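You operate a simulated robot arm through the tools that you are given. There is no shell and no other tool. Be economical: measure what you need, move in short steps, check, and stop when the job is done.

You are at the controls of a simulated robot arm. One attempt, no reset.

TASK
Put things in order on the top of the desk. At the end: the beige speckled cup stands where the tall clear bottle stood; the beige wooden house block stands on top of the brown thin parcel; the white paper ball stands where the beige wooden house block stood; the tall clear bottle stands where the white paper ball stood; whatever was shut is shut again. Leave all else as you found it, and nothing knocked over.

Only the result counts: the job must be done as asked and must still hold three seconds after the hand-in. Knocking over, shifting, dropping, spilling or breaking anything else fails it.

THE ROBOT
A 7-joint arm with a two-finger parallel gripper, fixed in place. Base frame: the origin is at the foot of the arm, x ahead of it, y to its left, z up; the work surface is at about z = 783. Readings come in mm, degrees, newtons and seconds.
With the tool pointing down near the work surface it reaches from about 220 to 680 mm from the base axis. Its first joint turns from -66.0 to 66.0 degrees. Payload 2.4 kg.
The tool frame sits at the grasp point between the pads (the TCP): z along the fingers, y along the line on which they close. The tips reach 30 mm beyond it. The gripper opens to 94 mm. The fingers are 28 mm wide and 10 mm thick; the gripper's body (50 by 96 mm) begins 55 mm behind the TCP.
Orientation is that of the tool frame in the base frame, as a unit quaternion [x, y, z, w]. With the fingers straight down and closing along the base's y, the tool's x points along the base's -x, its y along +y and its z along -z.

THE INTERFACE
- The arm moves only by the tool apply_moves. Its argument "series" is a list of rows, each a list of 3 entries, a list of its own where there are three numbers: the shift along the tool's x, y, z in mm, then the turn, a rotation vector about the tool's x, y, z in degrees, then the gripper command, from -1 (shut) to 1 (fully open), values between in proportion. In form: [[[dx, dy, dz], [wx, wy, wz], claw], ...]. A call has 1 to 12 rows; each row is the pose to reach, as a shift and turn from the pose commanded when the call began, along the tool's axes at that moment. Rows are played at 5 a second. More than 50 mm and 8.6 degrees between two rows, or a gripper value outside its range, and nothing of the call is played. A pose out of reach is approached as far as the arm can. The call stops where the force on the tool passes 40 N (or 10 N more than at its start, if that is more) or the arm is blocked; 0.2 s more then pass. The fingers move at their own pace (about 153 mm/s each) and stop on an object; they squeeze with about 22 N. The grip force told is the motor's: it shows also when the fingers shut on nothing. Time passes only in rows, and 0.2 s behind the last, so rows that repeat a pose let the fingers close. It gives the time, the measured TCP pose, the force on the tool (base axes), the opening and the grip force at its end, in the units of the frame above (readings bear some noise), with the torque about the TCP (base axes, N m) and any sound that the robot's microphone picked up.
- Cameras (640 x 400 px; columns grow to the right, rows downward): "scene" is fixed at [38.8, 491.2, 1420]; the picture's right is [-0.63, -0.78, 0.00], its down [-0.61, 0.50, -0.62] and it looks along [0.48, -0.39, -0.79] (base axes); focal length 289 px, centre (320, 200). "wrist" rides on the gripper at [76, 14, -102] in the tool frame; the picture's right is [-0.18, 0.98, 0.00], its down [-0.75, -0.14, -0.64] and it looks along [-0.63, -0.12, 0.77] (tool axes); focal length 243 px, centre (320, 200). There is no depth. A picture from a camera that has moved, and an enlarged one, comes with that camera's place and axes in the base frame and with its lens.
- grab_frame(camera): a new picture of that camera. It takes no simulated time.
- zoom(camera, box): a new picture of the part [left, top, right, bottom] of that camera's present view, enlarged. It takes no simulated time.
- hand_in(): hands the job in; it is judged then, once.

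Go step by step. Nothing tells you positions but the pictures and the camera data: compare them with the known pose of the tool, close in by small moves and look again before you grip or let go. The budget is 120 turns and 68 pictures, counting those below and the enlarged ones. Unless the task says otherwise, let go and move clear before handing in, and close with one line.

The tools are called after ">>>" by a JSON object that holds its "fn" and its "kwargs". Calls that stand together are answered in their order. apply_moves: Moves the arm, as the interface text tells. Its arguments: {"type":"object","properties":{"series":{"type":"array","items":{"type":"array"}}},"required":["series"]} The other tools are called the same way: grab_frame (camera) takes a picture; zoom (camera, box) takes an enlarged picture of a part of a camera's view; hand_in () hands the job in.

At the start:

```text
t: 0.0
ee_pos: [457.9, 92.1, 1046.4]
tool_rot: [0.0, 1.0, 0.0, 0.0]
contact_force: [0.4, -0.6, 0.0]
wrist_torque: [-0.02, -0.03, 0.02]
finger_gap: 93.9
gripper_force: 0.0
```

scene: 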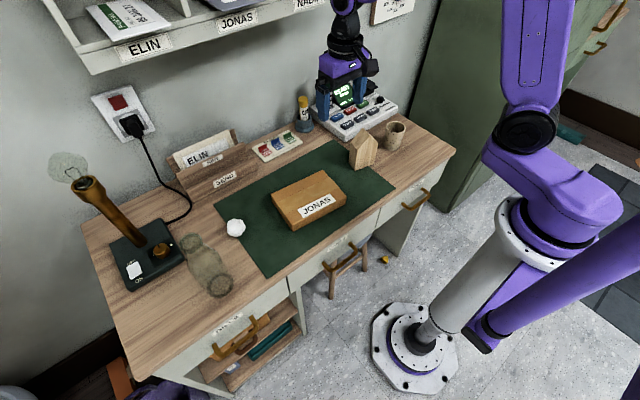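
wrist: 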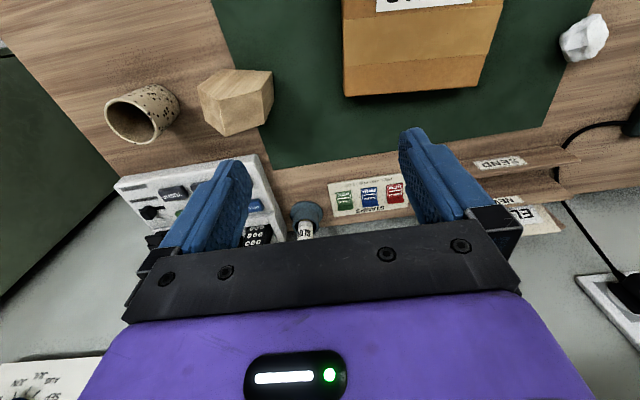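

I see the desk with the bottle (left front), paper ball, parcel (JONAS), house block and cup. I'll look closer before moving anything.

>>> {"fn": "zoom", "kwargs": {"camera": "scene", "box": [240, 90, 440, 240]}}

>>> {"fn": "zoom", "kwargs": {"camera": "scene", "box": [80, 140, 320, 320]}}

>>> {"fn": "zoom", "kwargs": {"camera": "wrist", "box": [60, 0, 380, 200]}}

```text
2.67 times, centred on (340, 165) of scene
camera zoom: at [38.8, 491.2, 1420.0], right [-0.63, -0.78, 0.0], down [-0.61, 0.5, -0.62], along [0.48, -0.39, -0.79], focal length 770 px, centre (267, 293)
```

zoom: 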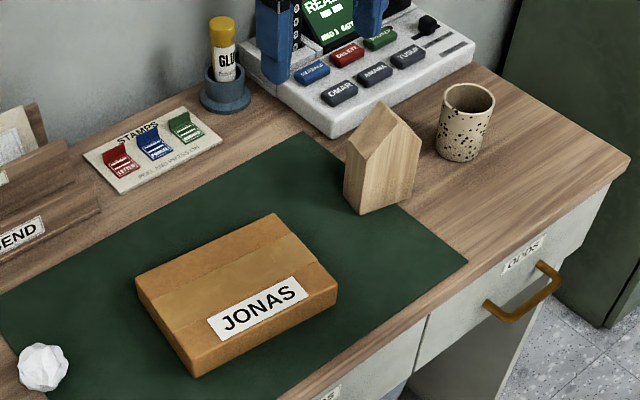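

```text
2.22 times, centred on (200, 230) of scene
camera zoom: at [38.8, 491.2, 1420.0], right [-0.63, -0.78, 0.0], down [-0.61, 0.5, -0.62], along [0.48, -0.39, -0.79], focal length 642 px, centre (587, 133)
```

zoom: 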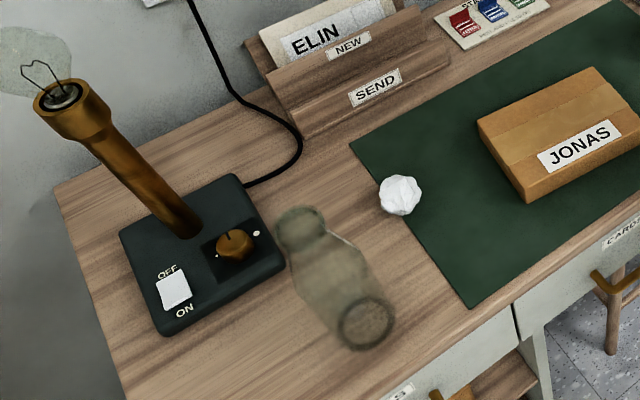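

```text
2.00 times, centred on (220, 100) of wrist
camera zoom: at [381.4, 106.5, 1148.2], right [0.18, 0.98, 0.0], down [0.75, -0.14, 0.64], along [0.63, -0.12, -0.77], focal length 485 px, centre (520, 400)
```

zoom: 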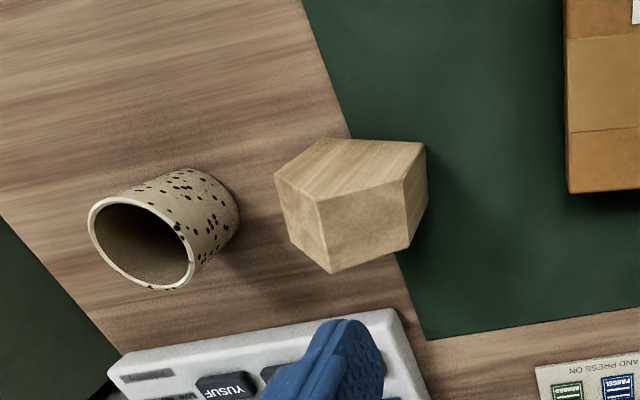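

The house block stands near (460,-13), turned about -12°, 70 mm wide along y. I'll hover above it to check more precisely.

>>> {"fn": "apply_moves", "kwargs": {"series": [[[0, -35, 10], [0, 0, 4], 1], [[-1, -70, 30], [0, 0, 8], 1], [[-2, -105, 50], [0, 0, 12], 1], [[-2, -105, 50], [0, 0, 12], 1]]}}

>>> {"fn": "grab_frame", "kwargs": {"camera": "wrist"}}

>>> {"fn": "grab_frame", "kwargs": {"camera": "scene"}}

```text
t: 1.0
ee_pos: [460.7, -12.6, 997.0]
tool_rot: [0.106, 0.994, 0.0, 0.0]
contact_force: [0.3, 0.3, -0.2]
wrist_torque: [0.0, 0.02, 0.02]
finger_gap: 93.9
gripper_force: 0.1
```

```text
62 pictures are left
camera wrist: at [388.7, 16.2, 1098.8], right [0.39, 0.92, 0.0], down [0.71, -0.3, 0.64], along [0.59, -0.25, -0.77], focal length 243 px, centre (320, 200)
```

wrist: 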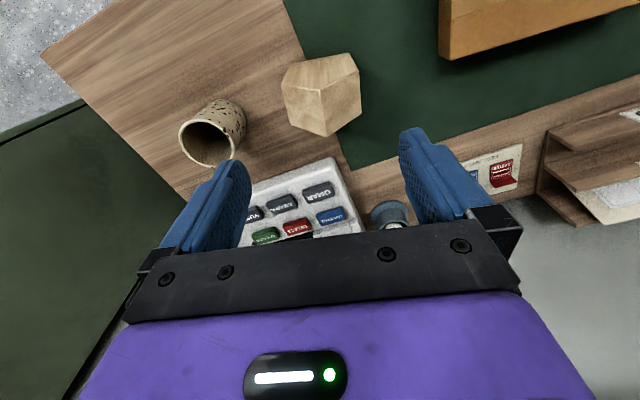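

```text
61 pictures are left
```

scene: 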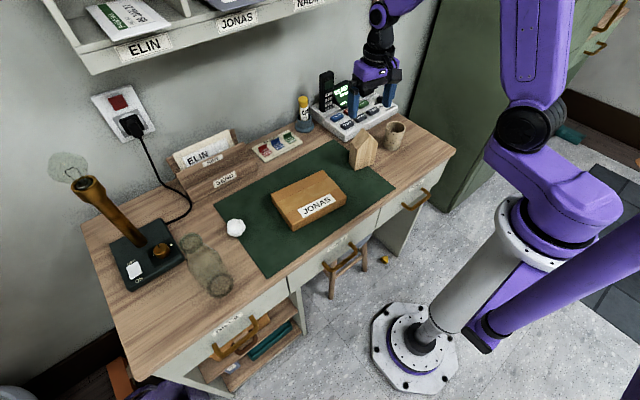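

Hovering over the house; enlarging for accurate corners.

>>> {"fn": "zoom", "kwargs": {"camera": "wrist", "box": [160, 30, 400, 180]}}

>>> {"fn": "zoom", "kwargs": {"camera": "scene", "box": [330, 110, 430, 180]}}

```text
2.67 times, centred on (280, 105) of wrist
camera zoom: at [388.7, 16.2, 1098.8], right [0.39, 0.92, 0.0], down [0.71, -0.3, 0.64], along [0.59, -0.25, -0.77], focal length 647 px, centre (427, 453)
```

zoom: 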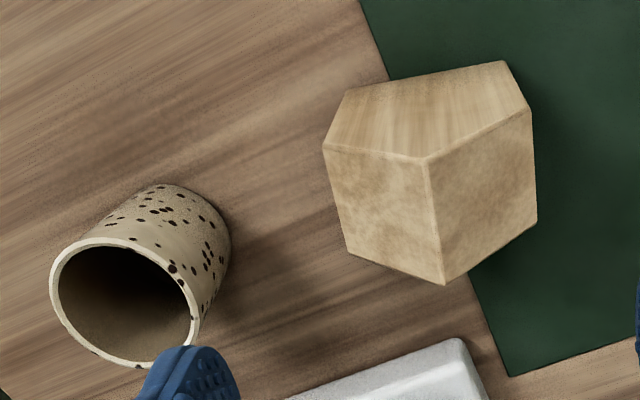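

```text
5.71 times, centred on (380, 145) of scene
camera zoom: at [38.8, 491.2, 1420.0], right [-0.63, -0.78, 0.0], down [-0.61, 0.5, -0.62], along [0.48, -0.39, -0.79], focal length 1650 px, centre (-23, 514)
```

zoom: 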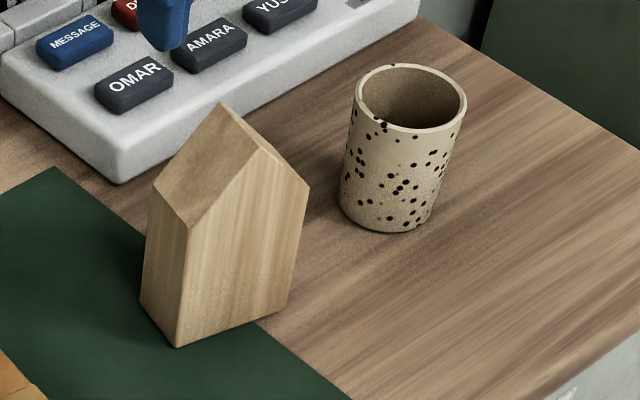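

House centre is about (457,-11), eaves ~868, apex ~905. Descending to z≈862 and closing on its side walls.

>>> {"fn": "apply_moves", "kwargs": {"series": [[[4, 1, 45], [0, 0, 1], 1], [[4, 1, 90], [0, 0, 1], 1], [[4, 1, 115], [0, 0, 1], 1], [[4, 1, 134], [0, 0, 1], 1], [[4, 1, 134], [0, 0, 1], 1], [[4, 1, 134], [0, 0, 1], -1], [[4, 1, 134], [0, 0, 1], -1], [[4, 1, 134], [0, 0, 1], -1]]}}

>>> {"fn": "grab_frame", "kwargs": {"camera": "wrist"}}

```text
t: 2.8
ee_pos: [454.8, -10.9, 862.9]
tool_rot: [0.113, 0.994, 0.0, 0.0]
contact_force: [0.8, -0.4, -0.8]
wrist_torque: [0.0, -0.01, 0.01]
finger_gap: 74.1
gripper_force: 21.8
```

```text
58 pictures are left
camera wrist: at [384.9, 21.0, 964.3], right [0.4, 0.92, 0.0], down [0.7, -0.31, 0.64], along [0.59, -0.26, -0.77], focal length 243 px, centre (320, 200)
```

wrist: 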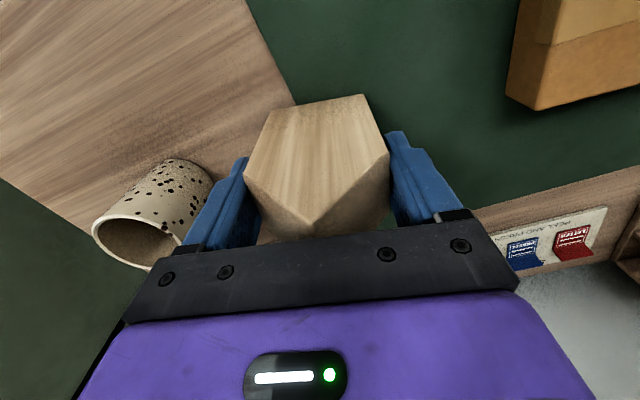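

The house is gripped (74 mm). Lifting it 90 mm and carrying it above the parcel.

>>> {"fn": "apply_moves", "kwargs": {"series": [[[0, 0, -20], [0, 0, 0], -1], [[0, 0, -55], [0, 0, 0], -1], [[0, 0, -90], [0, 0, 0], -1], [[13, 42, -90], [0, 0, 0], -1], [[27, 84, -90], [0, 0, 0], -1], [[40, 126, -90], [0, 0, 0], -1], [[54, 168, -90], [0, 0, 0], -1], [[67, 209, -90], [0, 0, 0], -1], [[67, 209, -90], [0, 0, 0], -1]]}}

>>> {"fn": "grab_frame", "kwargs": {"camera": "wrist"}}

>>> {"fn": "zoom", "kwargs": {"camera": "scene", "box": [240, 90, 440, 240]}}

```text
t: 4.8
ee_pos: [436.8, 209.4, 952.3]
tool_rot: [0.113, 0.994, 0.0, 0.0]
contact_force: [0.3, -1.0, -0.8]
wrist_torque: [0.02, 0.02, -0.01]
finger_gap: 74.2
gripper_force: 21.8
```

```text
57 pictures are left
camera wrist: at [365.8, 241.3, 1054.4], right [0.4, 0.92, 0.0], down [0.7, -0.31, 0.64], along [0.59, -0.26, -0.77], focal length 243 px, centre (320, 200)
```

wrist: 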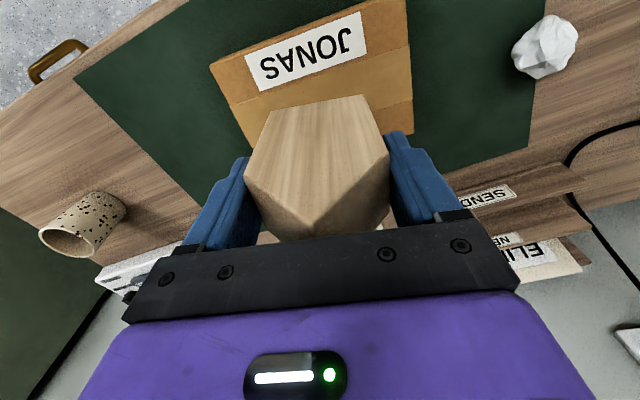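

```text
2.67 times, centred on (340, 165) of scene
camera zoom: at [38.8, 491.3, 1420.0], right [-0.63, -0.78, 0.0], down [-0.61, 0.5, -0.62], along [0.48, -0.39, -0.79], focal length 770 px, centre (267, 293)
```

zoom: 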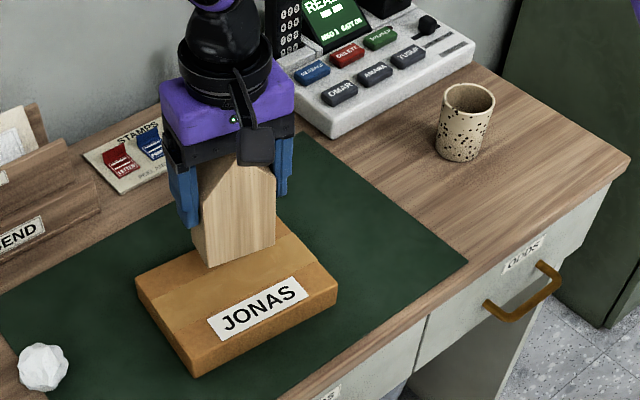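

House hovers over the parcel's middle. Going down slowly.

>>> {"fn": "apply_moves", "kwargs": {"series": [[[0, 0, 20], [0, 0, 0], -1], [[0, 0, 38], [0, 0, 0], -1], [[0, 0, 44], [0, 0, 0], -1], [[0, 0, 44], [0, 0, 0], -1]]}}

>>> {"fn": "zoom", "kwargs": {"camera": "scene", "box": [265, 150, 355, 240]}}

```text
t: 5.8
ee_pos: [436.1, 207.9, 907.9]
tool_rot: [0.114, 0.994, 0.0, 0.0]
contact_force: [-0.4, -0.5, -2.1]
wrist_torque: [0.0, -0.02, -0.01]
finger_gap: 74.2
gripper_force: 22.7
```

```text
4.44 times, centred on (310, 195) of scene
camera zoom: at [38.9, 491.2, 1420.0], right [-0.63, -0.78, 0.0], down [-0.61, 0.5, -0.62], along [0.48, -0.39, -0.79], focal length 1284 px, centre (364, 222)
```

zoom: 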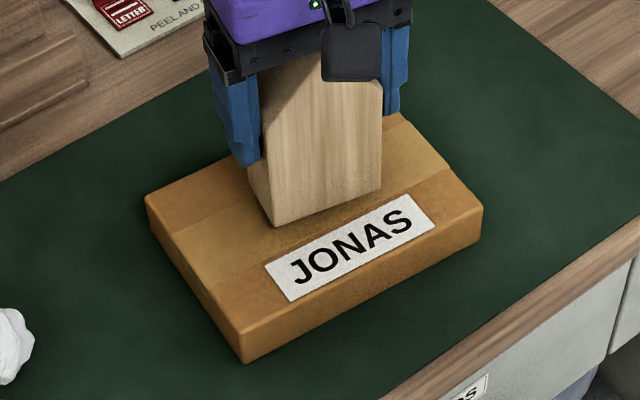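

Bottom is about 13 mm above the parcel. Continuing in small steps until contact.

>>> {"fn": "apply_moves", "kwargs": {"series": [[[0, 0, 4], [0, 0, 0], -1], [[0, 0, 7], [0, 0, 0], -1], [[0, 0, 9], [0, 0, 0], -1], [[0, 0, 10], [0, 0, 0], -1], [[0, 0, 11], [0, 0, 0], -1]]}}

```text
t: 7.0
ee_pos: [437.2, 206.6, 897.1]
tool_rot: [0.112, 0.994, 0.001, 0.0]
contact_force: [-2.3, -0.4, 7.8]
wrist_torque: [-0.43, 0.18, -0.1]
finger_gap: 74.3
gripper_force: 21.8
```

Contact felt. Releasing and rising straight up.

>>> {"fn": "apply_moves", "kwargs": {"series": [[[0, 0, 0.5], [0, 0, 0], -1], [[0, 0, 0.5], [0, 0, 0], 0.75], [[0, 0, 0.5], [0, 0, 0], 1], [[0, 0, 0], [0, 0, 0], 1], [[0, 0, -30], [0, 0, 0], 1], [[0, 0, -75], [0, 0, 0], 1], [[0, 0, -110], [0, 0, 0], 1], [[0, 0, -110], [0, 0, 0], 1]]}}

>>> {"fn": "zoom", "kwargs": {"camera": "scene", "box": [200, 110, 440, 260]}}

```text
t: 8.8
ee_pos: [437.7, 210.1, 1005.8]
tool_rot: [0.113, 0.994, 0.0, 0.001]
contact_force: [-0.4, 0.0, 0.4]
wrist_torque: [0.01, 0.01, 0.01]
finger_gap: 93.9
gripper_force: 0.0
```

```text
2.67 times, centred on (320, 185) of scene
camera zoom: at [38.8, 491.2, 1420.0], right [-0.63, -0.78, 0.0], down [-0.61, 0.5, -0.62], along [0.48, -0.39, -0.79], focal length 770 px, centre (320, 240)
```

zoom: 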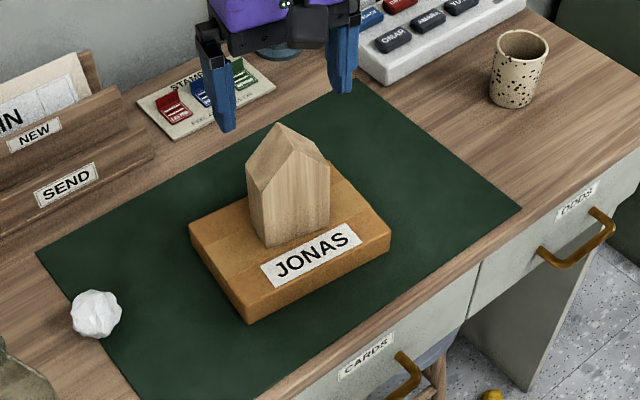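

House stands on the parcel. Next to the paper ball near (477,408).

>>> {"fn": "apply_moves", "kwargs": {"series": [[[1, 45, 0], [0, 0, 0], 1], [[3, 90, 0], [0, 0, 0], 1], [[5, 135, 0], [0, 0, 0], 1], [[6, 175, 20], [0, 0, 0], 1], [[7, 202, 50], [0, 0, 0], 1], [[7, 202, 50], [0, 0, 0], 1]]}}

>>> {"fn": "grab_frame", "kwargs": {"camera": "wrist"}}

>>> {"fn": "zoom", "kwargs": {"camera": "wrist", "box": [200, 0, 440, 150]}}

```text
t: 10.2
ee_pos: [477.8, 406.6, 957.5]
tool_rot: [0.113, 0.994, 0.0, 0.0]
contact_force: [0.2, 0.7, -0.7]
wrist_torque: [0.01, -0.01, 0.02]
finger_gap: 94.0
gripper_force: 0.1
```

```text
53 pictures are left
camera wrist: at [406.5, 438.2, 1058.8], right [0.4, 0.92, 0.0], down [0.7, -0.31, 0.64], along [0.59, -0.26, -0.77], focal length 243 px, centre (320, 200)
```

wrist: 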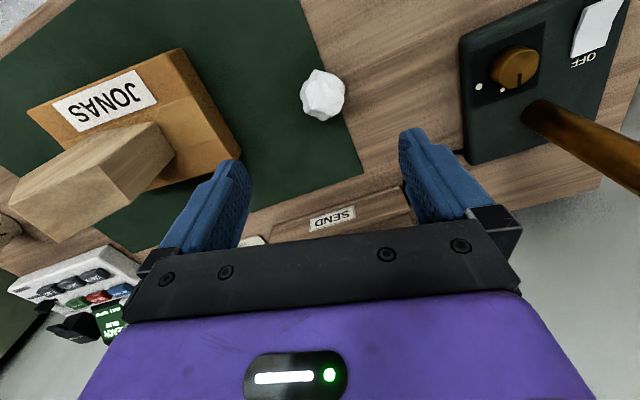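

```text
2.67 times, centred on (320, 75) of wrist
camera zoom: at [406.5, 438.2, 1058.8], right [0.4, 0.92, 0.0], down [0.7, -0.31, 0.64], along [0.59, -0.26, -0.77], focal length 647 px, centre (320, 533)
```

zoom: 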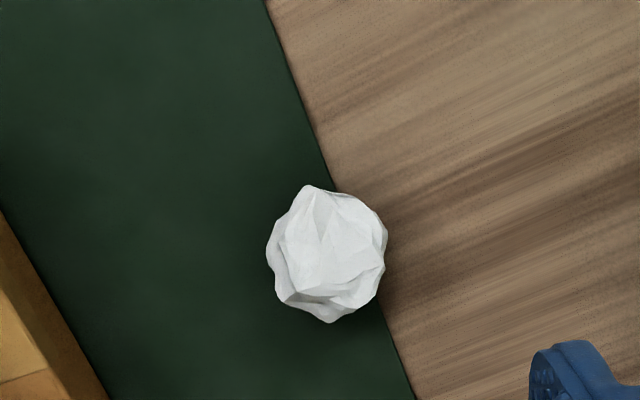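

Ball centre ≈ (477.5,409.5), Ø43. Lowering to z 818 and gripping.

>>> {"fn": "apply_moves", "kwargs": {"series": [[[1, 3, 45], [0, 0, 0], 1], [[1, 3, 90], [0, 0, 0], 1], [[1, 3, 120], [0, 0, 0], 1], [[1, 3, 139], [0, 0, 0], 1], [[1, 3, 139], [0, 0, 0], 1]]}}

>>> {"fn": "grab_frame", "kwargs": {"camera": "wrist"}}

```text
t: 11.4
ee_pos: [475.3, 412.3, 817.3]
tool_rot: [0.113, 0.994, 0.0, 0.0]
contact_force: [0.4, 0.3, -0.3]
wrist_torque: [0.0, 0.02, 0.03]
finger_gap: 93.9
gripper_force: 0.0
```

```text
51 pictures are left
camera wrist: at [404.5, 442.3, 918.9], right [0.4, 0.92, 0.0], down [0.7, -0.31, 0.64], along [0.59, -0.26, -0.77], focal length 243 px, centre (320, 200)
```

wrist: 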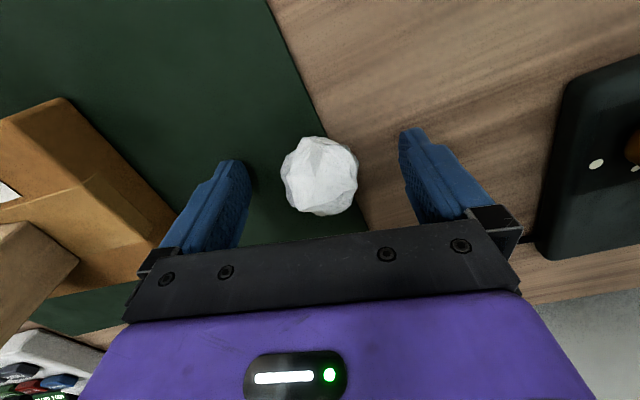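

Ball sits centred between the fingers at ≈(476,410.5). Gripping and lifting.

>>> {"fn": "apply_moves", "kwargs": {"series": [[[0, 0, 0], [0, 0, 0], -1], [[0, 0, 0], [0, 0, 0], -1], [[0, 0, 0], [0, 0, 0], -1], [[0, 0, -20], [0, 0, 0], -1], [[0, 0, -60], [0, 0, 0], -1], [[0, 0, -100], [0, 0, 0], -1], [[0, 0, -145], [0, 0, 0], -1], [[0, 0, -190], [0, 0, 0], -1], [[0, 0, -190], [0, 0, 0], -1]]}}

>>> {"fn": "grab_frame", "kwargs": {"camera": "wrist"}}

```text
t: 13.4
ee_pos: [474.7, 409.5, 1007.7]
tool_rot: [0.113, 0.994, 0.001, 0.0]
contact_force: [0.4, -0.4, -0.1]
wrist_torque: [-0.01, -0.01, 0.02]
finger_gap: 43.8
gripper_force: 22.1
```

```text
50 pictures are left
camera wrist: at [404.2, 441.1, 1109.9], right [0.4, 0.92, 0.0], down [0.7, -0.31, 0.64], along [0.59, -0.26, -0.77], focal length 243 px, centre (320, 200)
```

wrist: 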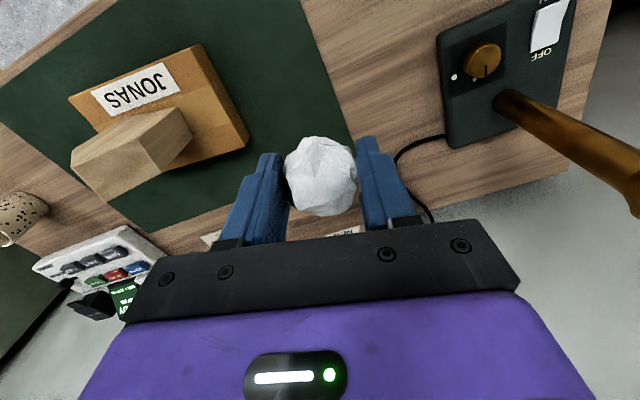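

Ball is held. Carrying it over to the house's old place (457,-11).

>>> {"fn": "apply_moves", "kwargs": {"series": [[[-7.7, -41.4, 0], [0, 0, 0], -1], [[-15.3, -82.8, 0], [0, 0, 0], -1], [[-23, -124.3, 0], [0, 0, 0], -1], [[-30.7, -165.7, 0], [0, 0, 0], -1], [[-38.3, -207, 0], [0, 0, 0], -1], [[-46, -248.5, 0], [0, 0, 0], -1], [[-53.7, -290, 0], [0, 0, 0], -1], [[-61.4, -331.4, 0], [0, 0, 0], -1], [[-69, -372.8, 0], [0, 0, 0], -1], [[-76.7, -414.2, 0], [0, 0, 0], -1], [[-76.7, -414.2, 40], [0, 0, 0], -1], [[-76.7, -414.2, 80], [0, 0, 0], -1]]}}

>>> {"fn": "zoom", "kwargs": {"camera": "scene", "box": [200, 90, 440, 240]}}

```text
t: 16.0
ee_pos: [456.8, -11.8, 928.0]
tool_rot: [0.113, 0.994, 0.0, 0.0]
contact_force: [0.3, -0.5, 0.1]
wrist_torque: [-0.01, -0.01, -0.01]
finger_gap: 44.0
gripper_force: 21.8
```

```text
2.67 times, centred on (320, 165) of scene
camera zoom: at [38.8, 491.2, 1420.0], right [-0.63, -0.78, 0.0], down [-0.61, 0.5, -0.62], along [0.48, -0.39, -0.79], focal length 770 px, centre (320, 293)
```

zoom: 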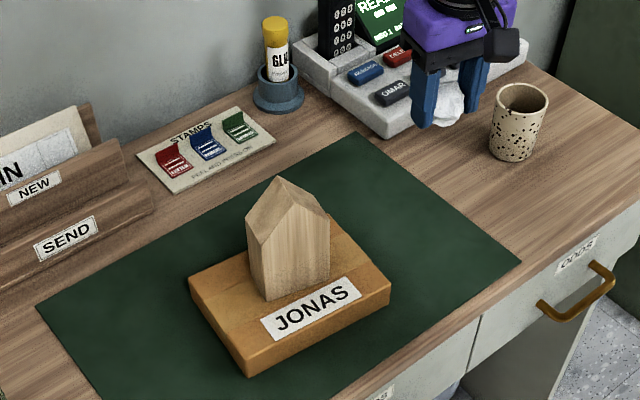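

Ball is above the target. Lowering to the original grip height and checking contact.

>>> {"fn": "apply_moves", "kwargs": {"series": [[[0, 0, 45], [0, 0, 0], -1], [[0, 0, 85], [0, 0, 0], -1], [[0, 0, 104], [0, 0, 0], -1], [[0, 0, 108], [0, 0, 0], -1], [[0, 0, 109.5], [0, 0, 0], -1], [[0, 0, 110.5], [0, 0, 0], -1], [[0, 0, 110.5], [0, 0, 0], -1]]}}

>>> {"fn": "grab_frame", "kwargs": {"camera": "wrist"}}

```text
t: 17.6
ee_pos: [458.8, -12.2, 817.3]
tool_rot: [0.114, 0.994, 0.0, 0.0]
contact_force: [-0.4, 0.3, 3.0]
wrist_torque: [-0.03, -0.03, 0.01]
finger_gap: 44.0
gripper_force: 22.6
```

```text
48 pictures are left
camera wrist: at [387.0, 19.7, 919.0], right [0.4, 0.92, 0.0], down [0.7, -0.31, 0.64], along [0.59, -0.26, -0.77], focal length 243 px, centre (320, 200)
```

wrist: 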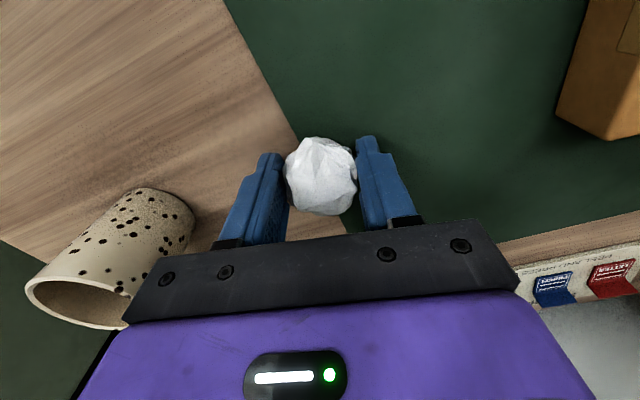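

Light contact (3 N). Releasing gently and retreating.

>>> {"fn": "apply_moves", "kwargs": {"series": [[[0, 0, 0], [0, 0, 0], 0.05], [[0, 0, 0], [0, 0, 0], 0.2], [[0, 0, 0], [0, 0, 0], 0.5], [[0, 0, -5], [0, 0, 0], 0.5], [[0, 0, -40], [0, 0, 0], 0.5], [[0, 0, -80], [0, 0, 0], 0.5], [[0, 0, -120], [0, 0, 0], 1], [[0, 0, -120], [0, 0, 0], 1]]}}

>>> {"fn": "grab_frame", "kwargs": {"camera": "wrist"}}

>>> {"fn": "zoom", "kwargs": {"camera": "scene", "box": [330, 110, 430, 180]}}

```text
t: 19.4
ee_pos: [458.8, -10.6, 939.8]
tool_rot: [0.113, 0.994, 0.001, 0.001]
contact_force: [-0.3, -0.3, -0.7]
wrist_torque: [0.01, 0.01, 0.02]
finger_gap: 94.1
gripper_force: 0.1
```

```text
47 pictures are left
camera wrist: at [387.4, 21.3, 1041.6], right [0.4, 0.92, 0.0], down [0.7, -0.31, 0.64], along [0.59, -0.26, -0.77], focal length 243 px, centre (320, 200)
```

wrist: 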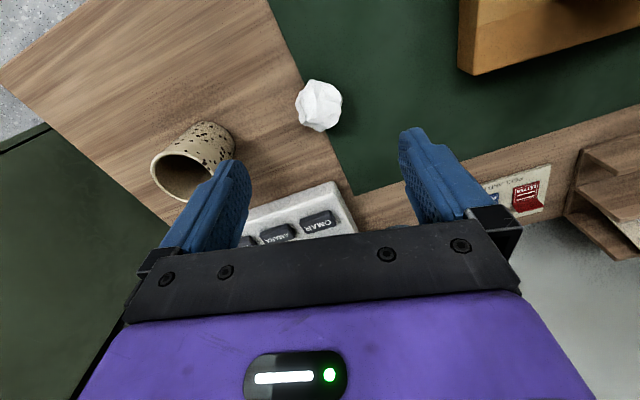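

```text
5.71 times, centred on (380, 145) of scene
camera zoom: at [38.8, 491.2, 1420.0], right [-0.63, -0.78, 0.0], down [-0.61, 0.5, -0.62], along [0.48, -0.39, -0.79], focal length 1650 px, centre (-23, 514)
```

zoom: 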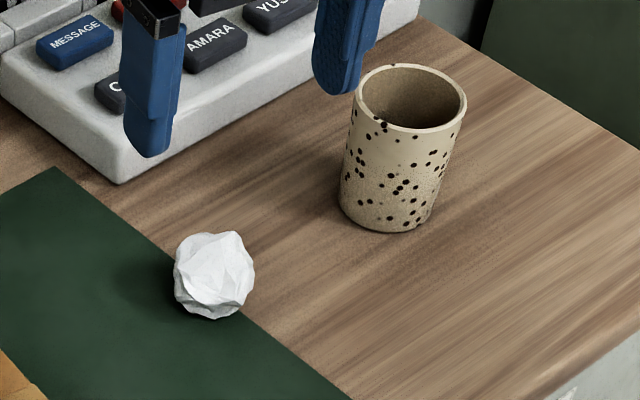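

Ball is in place at about (458,-12). Now raising and heading for the bottle, turning the tool with the arm.

>>> {"fn": "apply_moves", "kwargs": {"series": [[[0, 0, -45], [0, 0, 0], 1], [[0, 0, -85], [0, 0, 0], 1], [[0, 0, -120], [0, 0, 0], 1], [[16.9, 42.8, -120], [0, 0, -5], 1], [[33.8, 85.6, -120], [0, 0, -10], 1], [[50.7, 128.4, -120], [0, 0, -15], 1], [[67.6, 171.2, -120], [0, 0, -20], 1], [[84.5, 214, -120], [0, 0, -25], 1], [[101.4, 256.8, -120], [0, 0, -30], 1], [[118.3, 299.6, -120], [0, 0, -35], 1], [[135.2, 342.4, -120], [0, 0, -40], 1], [[152, 385, -120], [0, 0, -43], 1]]}}

>>> {"fn": "grab_frame", "kwargs": {"camera": "wrist"}}

>>> {"fn": "grab_frame", "kwargs": {"camera": "scene"}}

```text
t: 22.0
ee_pos: [396.1, 399.5, 1058.3]
tool_rot: [-0.259, 0.966, 0.001, 0.0]
contact_force: [0.2, 0.2, 0.2]
wrist_torque: [0.02, -0.05, -0.02]
finger_gap: 94.0
gripper_force: 0.1
```

```text
45 pictures are left
camera wrist: at [322.5, 374.4, 1159.8], right [-0.33, 0.94, 0.0], down [0.72, 0.26, 0.64], along [0.61, 0.21, -0.77], focal length 243 px, centre (320, 200)
```

wrist: 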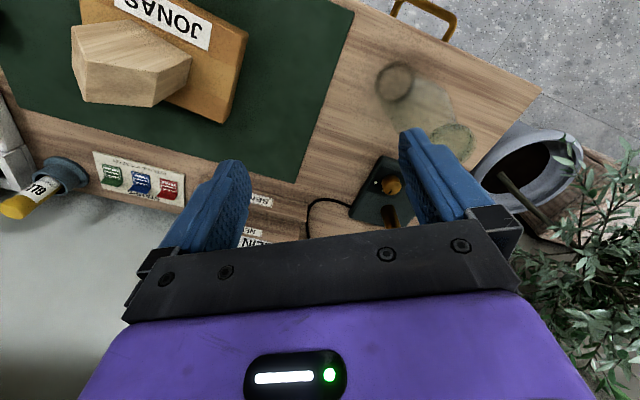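

```text
44 pictures are left
```

scene: 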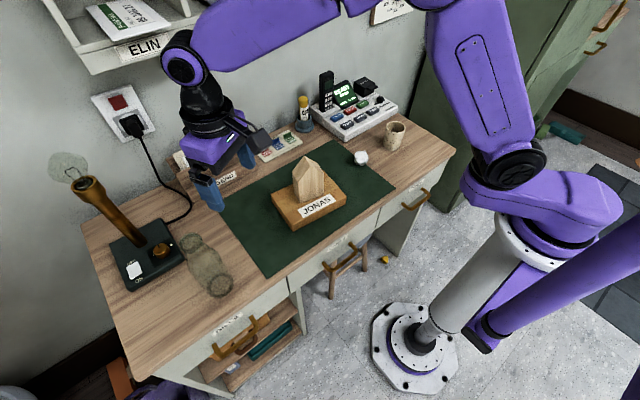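

The bottle is visible at right. Enlarging to measure base and neck.

>>> {"fn": "zoom", "kwargs": {"camera": "wrist", "box": [340, 40, 500, 190]}}

>>> {"fn": "zoom", "kwargs": {"camera": "scene", "box": [160, 220, 260, 310]}}

```text
2.67 times, centred on (420, 115) of wrist
camera zoom: at [322.5, 374.4, 1159.8], right [-0.33, 0.94, 0.0], down [0.72, 0.26, 0.64], along [0.61, 0.21, -0.77], focal length 647 px, centre (53, 427)
```

zoom: 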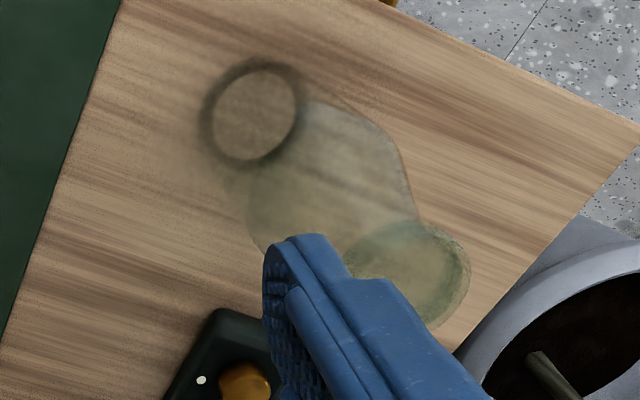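

```text
4.44 times, centred on (210, 265) of scene
camera zoom: at [38.9, 491.2, 1420.0], right [-0.63, -0.78, 0.0], down [-0.61, 0.5, -0.62], along [0.48, -0.39, -0.79], focal length 1284 px, centre (809, -89)
```

zoom: 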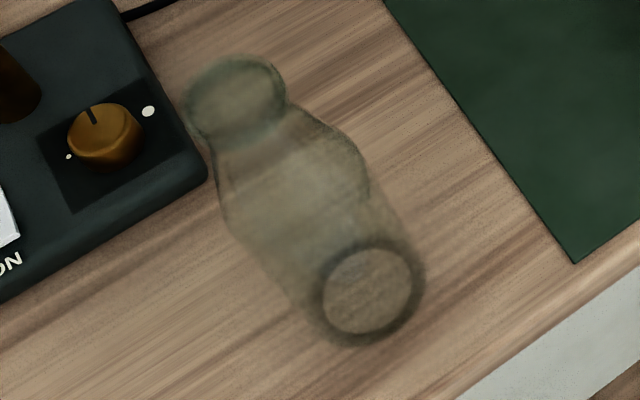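

Bottle base ≈ (377,507), top ≈ z 976, neck Ø≈37. Moving above it at the same height and looking.

>>> {"fn": "apply_moves", "kwargs": {"series": [[[-12, 34, 0], [0, 0, 0], 1], [[-25, 68, 0], [0, 0, 0], 1], [[-37, 102, 0], [0, 0, 0], 1], [[-37, 102, 0], [0, 0, 0], 1]]}}

>>> {"fn": "grab_frame", "kwargs": {"camera": "wrist"}}

>>> {"fn": "zoom", "kwargs": {"camera": "wrist", "box": [220, 40, 420, 200]}}

```text
t: 23.0
ee_pos: [375.8, 505.1, 1058.2]
tool_rot: [-0.259, 0.966, 0.001, 0.0]
contact_force: [0.3, -0.8, -0.2]
wrist_torque: [-0.03, 0.04, -0.04]
finger_gap: 93.9
gripper_force: 0.2
```

```text
41 pictures are left
camera wrist: at [303.3, 480.0, 1159.4], right [-0.33, 0.94, 0.0], down [0.72, 0.25, 0.64], along [0.61, 0.21, -0.77], focal length 243 px, centre (320, 200)
```

wrist: 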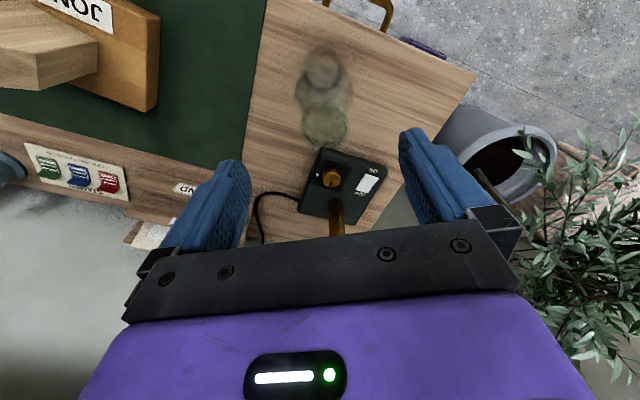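

```text
2.50 times, centred on (320, 120) of wrist
camera zoom: at [303.3, 480.0, 1159.4], right [-0.33, 0.94, 0.0], down [0.72, 0.25, 0.64], along [0.61, 0.21, -0.77], focal length 606 px, centre (320, 400)
```

zoom: 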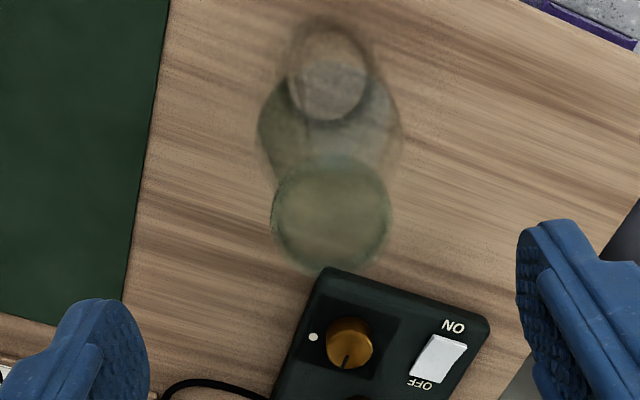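

Bottle axis ≈ (376,508). Lowering around the neck with open fingers, then checking.

>>> {"fn": "apply_moves", "kwargs": {"series": [[[-1.5, 2.5, 25], [0, 0, 0], 1], [[-1.5, 2.5, 50], [0, 0, 0], 1], [[-1.5, 2.5, 75], [0, 0, 0], 1], [[-1.5, 2.5, 98], [0, 0, 0], 1], [[-1.5, 2.5, 98], [0, 0, 0], 1]]}}

>>> {"fn": "grab_frame", "kwargs": {"camera": "wrist"}}

>>> {"fn": "zoom", "kwargs": {"camera": "scene", "box": [110, 180, 290, 310]}}

```text
t: 24.2
ee_pos: [375.4, 506.9, 960.9]
tool_rot: [-0.259, 0.966, 0.0, 0.0]
contact_force: [0.6, -0.2, -0.3]
wrist_torque: [0.04, -0.01, -0.01]
finger_gap: 94.1
gripper_force: 0.0
```

```text
39 pictures are left
camera wrist: at [303.0, 482.4, 1061.9], right [-0.33, 0.94, 0.0], down [0.72, 0.25, 0.64], along [0.61, 0.21, -0.77], focal length 243 px, centre (320, 200)
```

wrist: 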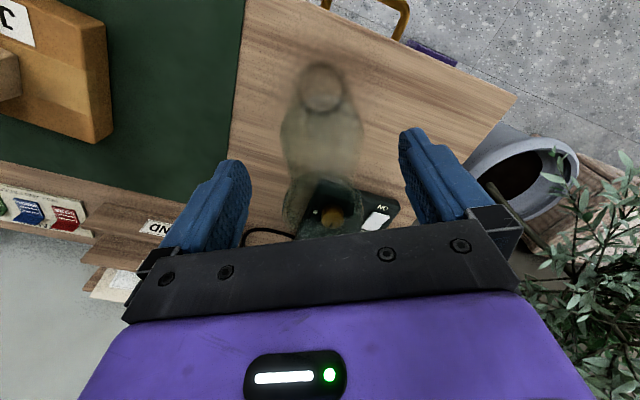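

```text
3.08 times, centred on (200, 245) of scene
camera zoom: at [38.8, 491.2, 1420.0], right [-0.63, -0.78, 0.0], down [-0.61, 0.5, -0.62], along [0.48, -0.39, -0.79], focal length 888 px, centre (689, 62)
```

zoom: 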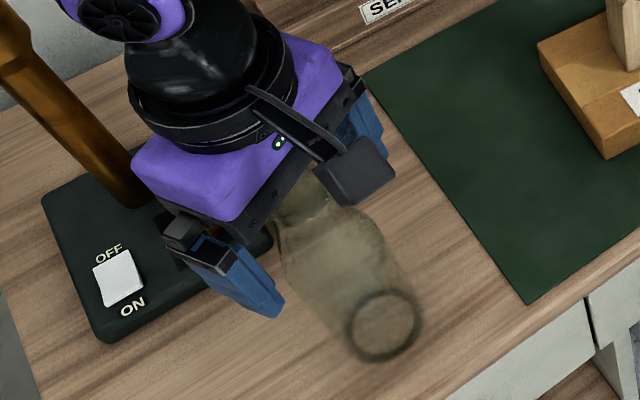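

Zooming to see the neck between the fingers before closing.

>>> {"fn": "zoom", "kwargs": {"camera": "wrist", "box": [240, 50, 420, 250]}}

```text
2.00 times, centred on (330, 150) of wrist
camera zoom: at [303.0, 482.4, 1061.9], right [-0.33, 0.94, 0.0], down [0.72, 0.25, 0.64], along [0.61, 0.21, -0.77], focal length 485 px, centre (300, 300)
```

zoom: 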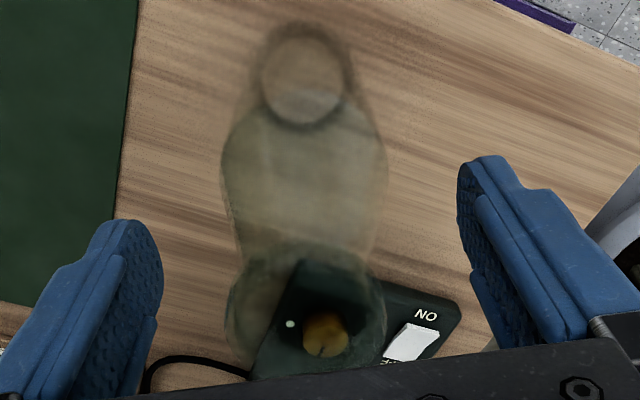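

Neck is centred; the straight part is roughly z 945–975, so I raise ~11 mm to grip only that, then close.

>>> {"fn": "apply_moves", "kwargs": {"series": [[[0, 0.5, -11], [0, 0, 0], 1], [[0, 0.5, -11], [0, 0, 0], 0.3], [[0, 0.5, -11], [0, 0, 0], 0], [[0, 0.5, -11], [0, 0, 0], -0.5], [[0, 0.5, -11], [0, 0, 0], -1], [[0, 0.5, -11], [0, 0, 0], -1]]}}

>>> {"fn": "zoom", "kwargs": {"camera": "scene", "box": [110, 180, 290, 310]}}

>>> {"fn": "zoom", "kwargs": {"camera": "wrist", "box": [240, 50, 420, 250]}}

```text
t: 25.6
ee_pos: [376.1, 508.6, 972.4]
tool_rot: [-0.259, 0.966, 0.0, 0.0]
contact_force: [0.3, -0.2, 1.5]
wrist_torque: [-0.06, -0.03, 0.02]
finger_gap: 40.4
gripper_force: 22.4
```

```text
3.08 times, centred on (200, 245) of scene
camera zoom: at [38.8, 491.2, 1420.0], right [-0.63, -0.78, 0.0], down [-0.61, 0.5, -0.62], along [0.48, -0.39, -0.79], focal length 888 px, centre (689, 62)
```

zoom: 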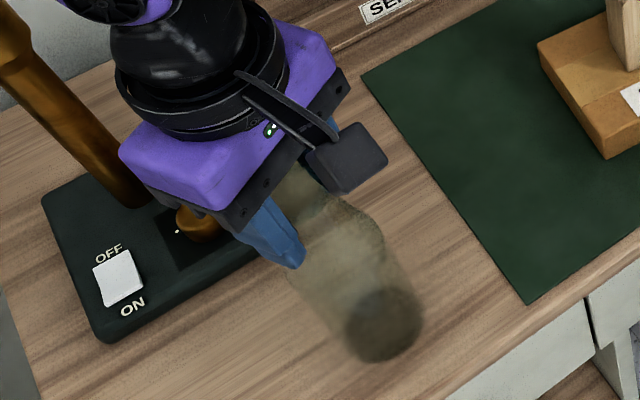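

```text
2.00 times, centred on (330, 150) of wrist
camera zoom: at [303.1, 482.6, 1072.9], right [-0.33, 0.94, 0.0], down [0.72, 0.25, 0.64], along [0.61, 0.21, -0.77], focal length 485 px, centre (300, 300)
```

zoom: 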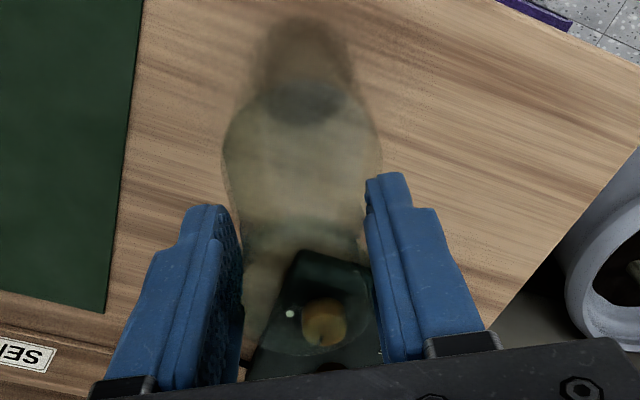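

Gripped at 40 mm on the neck; bottle hasn't moved. Lifting ~35 mm.

>>> {"fn": "apply_moves", "kwargs": {"series": [[[0, 0, -5], [0, 0, 0], -1], [[0, 0, -15], [0, 0, 0], -1], [[0, 0, -35], [0, 0, 0], -1], [[0, 0, -35], [0, 0, 0], -1]]}}

>>> {"fn": "zoom", "kwargs": {"camera": "scene", "box": [110, 180, 290, 310]}}

```text
t: 26.6
ee_pos: [378.1, 506.7, 1007.1]
tool_rot: [-0.258, 0.966, 0.0, 0.0]
contact_force: [0.0, -0.5, -1.9]
wrist_torque: [0.0, 0.0, 0.02]
finger_gap: 40.3
gripper_force: 22.0
```

```text
3.08 times, centred on (200, 245) of scene
camera zoom: at [38.9, 491.3, 1420.0], right [-0.63, -0.78, 0.0], down [-0.61, 0.5, -0.62], along [0.48, -0.39, -0.79], focal length 888 px, centre (689, 62)
```

zoom: 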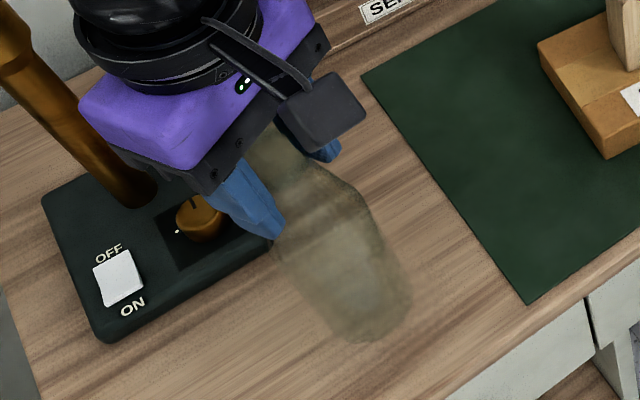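

Bottle is lifted and hangs upright. Carrying it to the ball's old place (476,410).

>>> {"fn": "apply_moves", "kwargs": {"series": [[[-7.5, -27, 0], [0, 0, 0], -1], [[-15, -54, 0], [0, 0, 0], -1], [[-22.6, -81, 0], [0, 0, 0], -1], [[-30, -108, 0], [0, 0, 0], -1], [[-37.6, -135, 0], [0, 0, 0], -1], [[-37.6, -135, 20], [0, 0, 0], -1], [[-37.6, -135, 28], [0, 0, 0], -1], [[-37.6, -135, 28], [0, 0, 0], -1]]}}

>>> {"fn": "zoom", "kwargs": {"camera": "scene", "box": [150, 160, 330, 290]}}

>>> {"fn": "zoom", "kwargs": {"camera": "wrist", "box": [220, 0, 420, 160]}}

```text
t: 28.4
ee_pos: [478.0, 410.9, 977.6]
tool_rot: [-0.259, 0.966, 0.0, 0.001]
contact_force: [-0.2, 0.7, -2.3]
wrist_torque: [0.01, 0.0, 0.02]
finger_gap: 40.5
gripper_force: 21.7
```

```text
3.08 times, centred on (240, 225) of scene
camera zoom: at [38.9, 491.2, 1420.0], right [-0.63, -0.78, 0.0], down [-0.61, 0.5, -0.62], along [0.48, -0.39, -0.79], focal length 888 px, centre (566, 123)
```

zoom: 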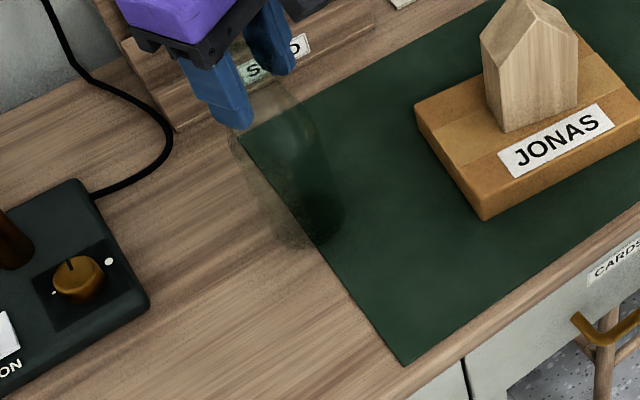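

```text
2.50 times, centred on (320, 80) of wrist
camera zoom: at [404.2, 385.2, 1079.5], right [-0.33, 0.94, 0.0], down [0.72, 0.25, 0.64], along [0.61, 0.21, -0.77], focal length 606 px, centre (320, 500)
```

zoom: 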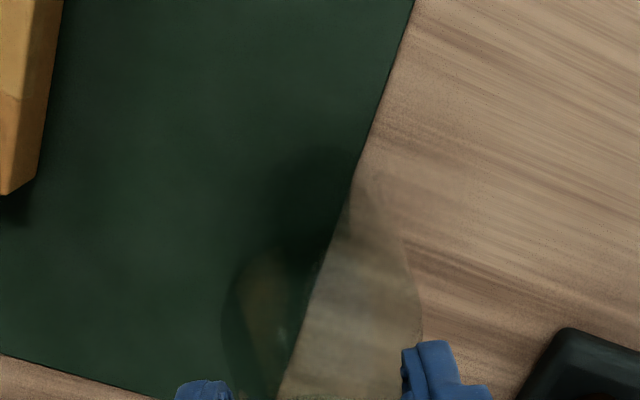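

Bottle is over the target, about 6 mm up. Lowering gently to contact.

>>> {"fn": "apply_moves", "kwargs": {"series": [[[0, 0, 3], [0, 0, 0], -1], [[0, 0, 4.5], [0, 0, 0], -1], [[0, 0, 5.5], [0, 0, 0], -1], [[0, 0, 6.2], [0, 0, 0], -1], [[0, 0, 6.2], [0, 0, 0], -1]]}}

```text
t: 29.6
ee_pos: [478.4, 411.2, 974.4]
tool_rot: [-0.259, 0.966, 0.001, 0.003]
contact_force: [-4.9, 0.4, 26.2]
wrist_torque: [0.1, 0.13, 0.04]
finger_gap: 40.5
gripper_force: 21.8
```

Firm contact (26 N); backing off 2 mm to relax before releasing.

>>> {"fn": "apply_moves", "kwargs": {"series": [[[0, 0, -1], [0, 0, 0], -1], [[0, 0, -2], [0, 0, 0], -1], [[0, 0, -2], [0, 0, 0], -1]]}}

>>> {"fn": "zoom", "kwargs": {"camera": "scene", "box": [150, 160, 330, 290]}}

```text
t: 30.4
ee_pos: [477.5, 409.0, 973.6]
tool_rot: [-0.259, 0.966, 0.0, 0.0]
contact_force: [2.7, 3.4, 10.8]
wrist_torque: [0.49, -0.58, 0.07]
finger_gap: 40.9
gripper_force: 21.8
```

```text
3.08 times, centred on (240, 225) of scene
camera zoom: at [38.7, 491.2, 1420.1], right [-0.63, -0.78, 0.0], down [-0.61, 0.5, -0.62], along [0.48, -0.39, -0.79], focal length 888 px, centre (566, 123)
```

zoom: 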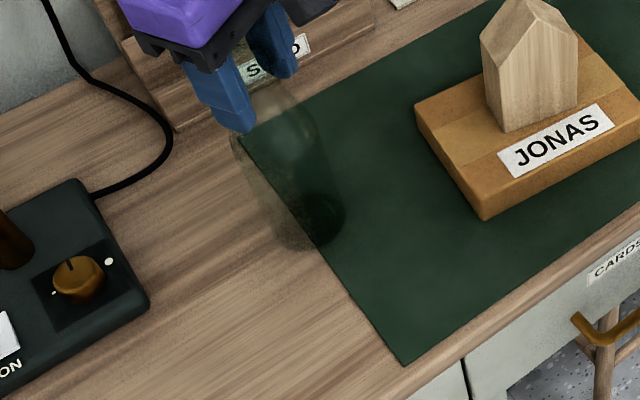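

Base sits at ≈(479,411). Relaxing another millimetre, then checking the force.

>>> {"fn": "apply_moves", "kwargs": {"series": [[[0, 0, -0.8], [0, 0, 0], -1], [[0, 0, -0.8], [0, 0, 0], -1]]}}

```text
t: 31.0
ee_pos: [476.1, 409.0, 973.7]
tool_rot: [-0.258, 0.966, -0.001, -0.002]
contact_force: [1.5, 2.3, 1.4]
wrist_torque: [0.31, -0.25, 0.02]
finger_gap: 40.7
gripper_force: 22.3
```

Nearly force-free. Opening slowly and rising straight up.

>>> {"fn": "apply_moves", "kwargs": {"series": [[[0, 0, 0], [0, 0, 0], -0.1], [[0, 0, 0], [0, 0, 0], 0.1], [[0, 0, 0], [0, 0, 0], 0.4], [[0, 0, 0], [0, 0, 0], 0.8], [[0, 0, 0], [0, 0, 0], 1], [[0, 0, -30], [0, 0, 0], 1], [[0, 0, -65], [0, 0, 0], 1], [[0, 0, -100], [0, 0, 0], 1], [[0, 0, -100], [0, 0, 0], 1]]}}

>>> {"fn": "grab_frame", "kwargs": {"camera": "wrist"}}

>>> {"fn": "zoom", "kwargs": {"camera": "scene", "box": [150, 160, 330, 290]}}

```text
t: 33.0
ee_pos: [477.5, 408.4, 1073.4]
tool_rot: [-0.259, 0.966, -0.001, 0.0]
contact_force: [1.0, 0.4, -0.1]
wrist_torque: [-0.02, -0.01, 0.0]
finger_gap: 94.0
gripper_force: 0.0
```

```text
30 pictures are left
camera wrist: at [404.1, 382.2, 1176.0], right [-0.33, 0.94, 0.0], down [0.72, 0.25, 0.64], along [0.61, 0.21, -0.77], focal length 243 px, centre (320, 200)
```

wrist: 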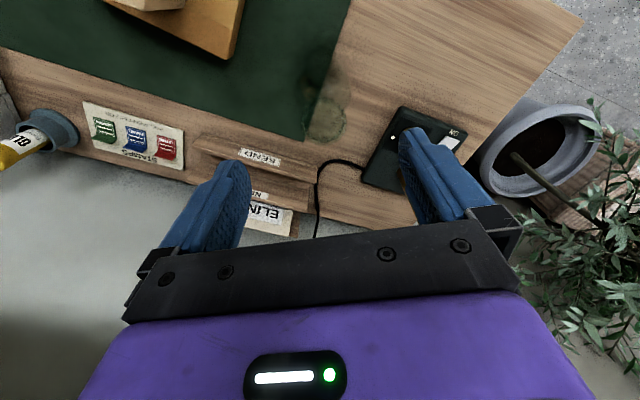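

```text
3.08 times, centred on (240, 225) of scene
camera zoom: at [38.8, 491.2, 1420.0], right [-0.63, -0.78, 0.0], down [-0.61, 0.5, -0.62], along [0.48, -0.39, -0.79], focal length 888 px, centre (566, 123)
```

zoom: 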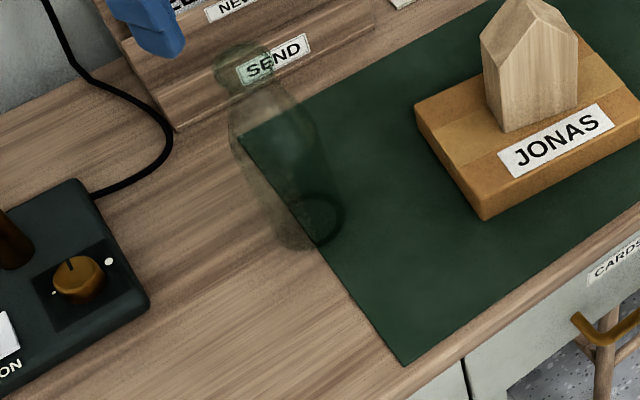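

Bottle stands in the ball's old place. Next: across to the cup near (453,-150).

>>> {"fn": "apply_moves", "kwargs": {"series": [[[25, -39.3, 0], [0, 0, 2.5], 1], [[50, -78.5, 0], [0, 0, 5], 1], [[75, -117.8, 0], [0, 0, 7.5], 1], [[100, -157, 0], [0, 0, 10], 1], [[125, -196.3, 0], [0, 0, 12.5], 1], [[150, -235.5, 0], [0, 0, 15], 1], [[175, -274.8, 0], [0, 0, 17.5], 1], [[200, -314, 0], [0, 0, 20], 1], [[225, -353.3, 0], [0, 0, 22.5], 1], [[250, -392.5, 0], [0, 0, 25], 1], [[275, -431.8, 0], [0, 0, 27.5], 1], [[300, -471, 0], [0, 0, 30], 1]]}}

>>> {"fn": "apply_moves", "kwargs": {"series": [[[0, 0, 40], [0, 0, 0], 1], [[0, 0, 80], [0, 0, 0], 1], [[0, 0, 120], [0, 0, 0], 1], [[0, 0, 120], [0, 0, 0], 1]]}}

>>> {"fn": "grab_frame", "kwargs": {"camera": "wrist"}}

>>> {"fn": "zoom", "kwargs": {"camera": "wrist", "box": [200, 0, 440, 180]}}

```text
t: 35.6
ee_pos: [451.1, -147.3, 1075.0]
tool_rot: [0.0, 1.0, 0.0, 0.0]
contact_force: [0.0, 0.0, -0.3]
wrist_torque: [0.05, 0.01, 0.0]
finger_gap: 93.8
gripper_force: 0.0
```

```text
t: 36.6
ee_pos: [453.1, -147.2, 954.5]
tool_rot: [0.0, 1.0, 0.0, 0.0]
contact_force: [0.5, 0.6, -0.7]
wrist_torque: [0.05, 0.03, -0.01]
finger_gap: 94.1
gripper_force: 0.0
```

```text
28 pictures are left
camera wrist: at [376.4, -133.4, 1056.0], right [0.18, 0.98, 0.0], down [0.75, -0.14, 0.64], along [0.63, -0.12, -0.77], focal length 243 px, centre (320, 200)
```

wrist: 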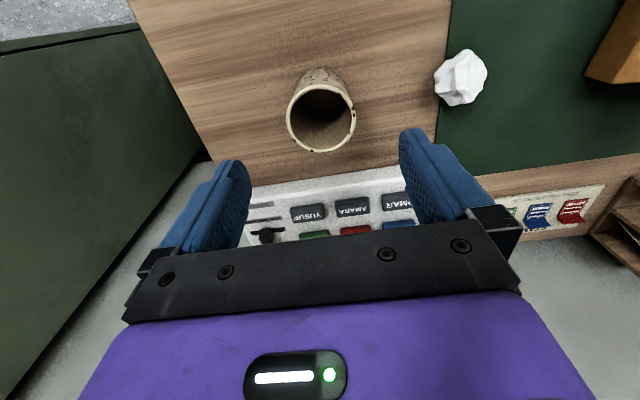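

```text
2.22 times, centred on (320, 90) of wrist
camera zoom: at [376.4, -133.4, 1056.0], right [0.18, 0.98, 0.0], down [0.75, -0.14, 0.64], along [0.63, -0.12, -0.77], focal length 539 px, centre (320, 444)
```

zoom: 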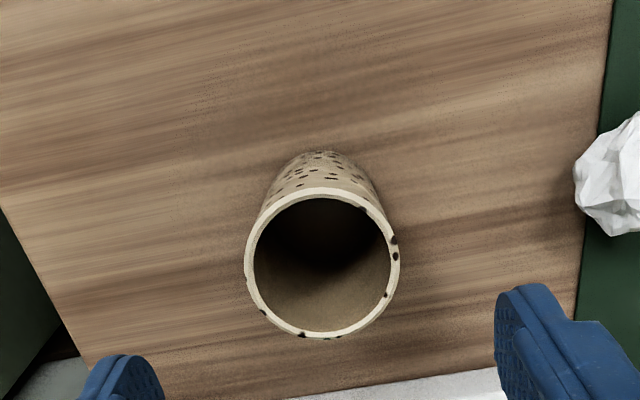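

Cup axis ≈ (451.5,-147.5), right under the gripper. Descending to z 830 and gripping.

>>> {"fn": "apply_moves", "kwargs": {"series": [[[1, 0, 45], [0, 0, 0], 1], [[1, 0, 80], [0, 0, 0], 1], [[1, 0, 105], [0, 0, 0], 1], [[1, 0, 124], [0, 0, 0], 1], [[1, 0, 124], [0, 0, 0], 1]]}}

>>> {"fn": "grab_frame", "kwargs": {"camera": "wrist"}}

```text
t: 37.8
ee_pos: [451.9, -149.7, 831.0]
tool_rot: [0.0, 1.0, 0.0, -0.001]
contact_force: [-0.1, -0.3, 0.5]
wrist_torque: [0.01, 0.0, 0.01]
finger_gap: 94.2
gripper_force: 0.0
```

```text
26 pictures are left
camera wrist: at [375.9, -134.4, 932.5], right [0.18, 0.98, 0.0], down [0.75, -0.14, 0.64], along [0.63, -0.12, -0.77], focal length 243 px, centre (320, 200)
```

wrist: 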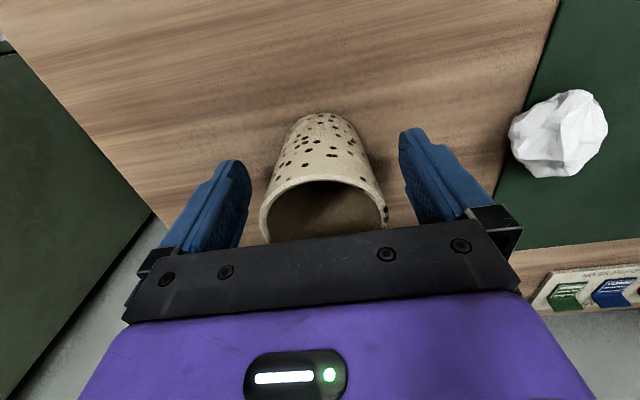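

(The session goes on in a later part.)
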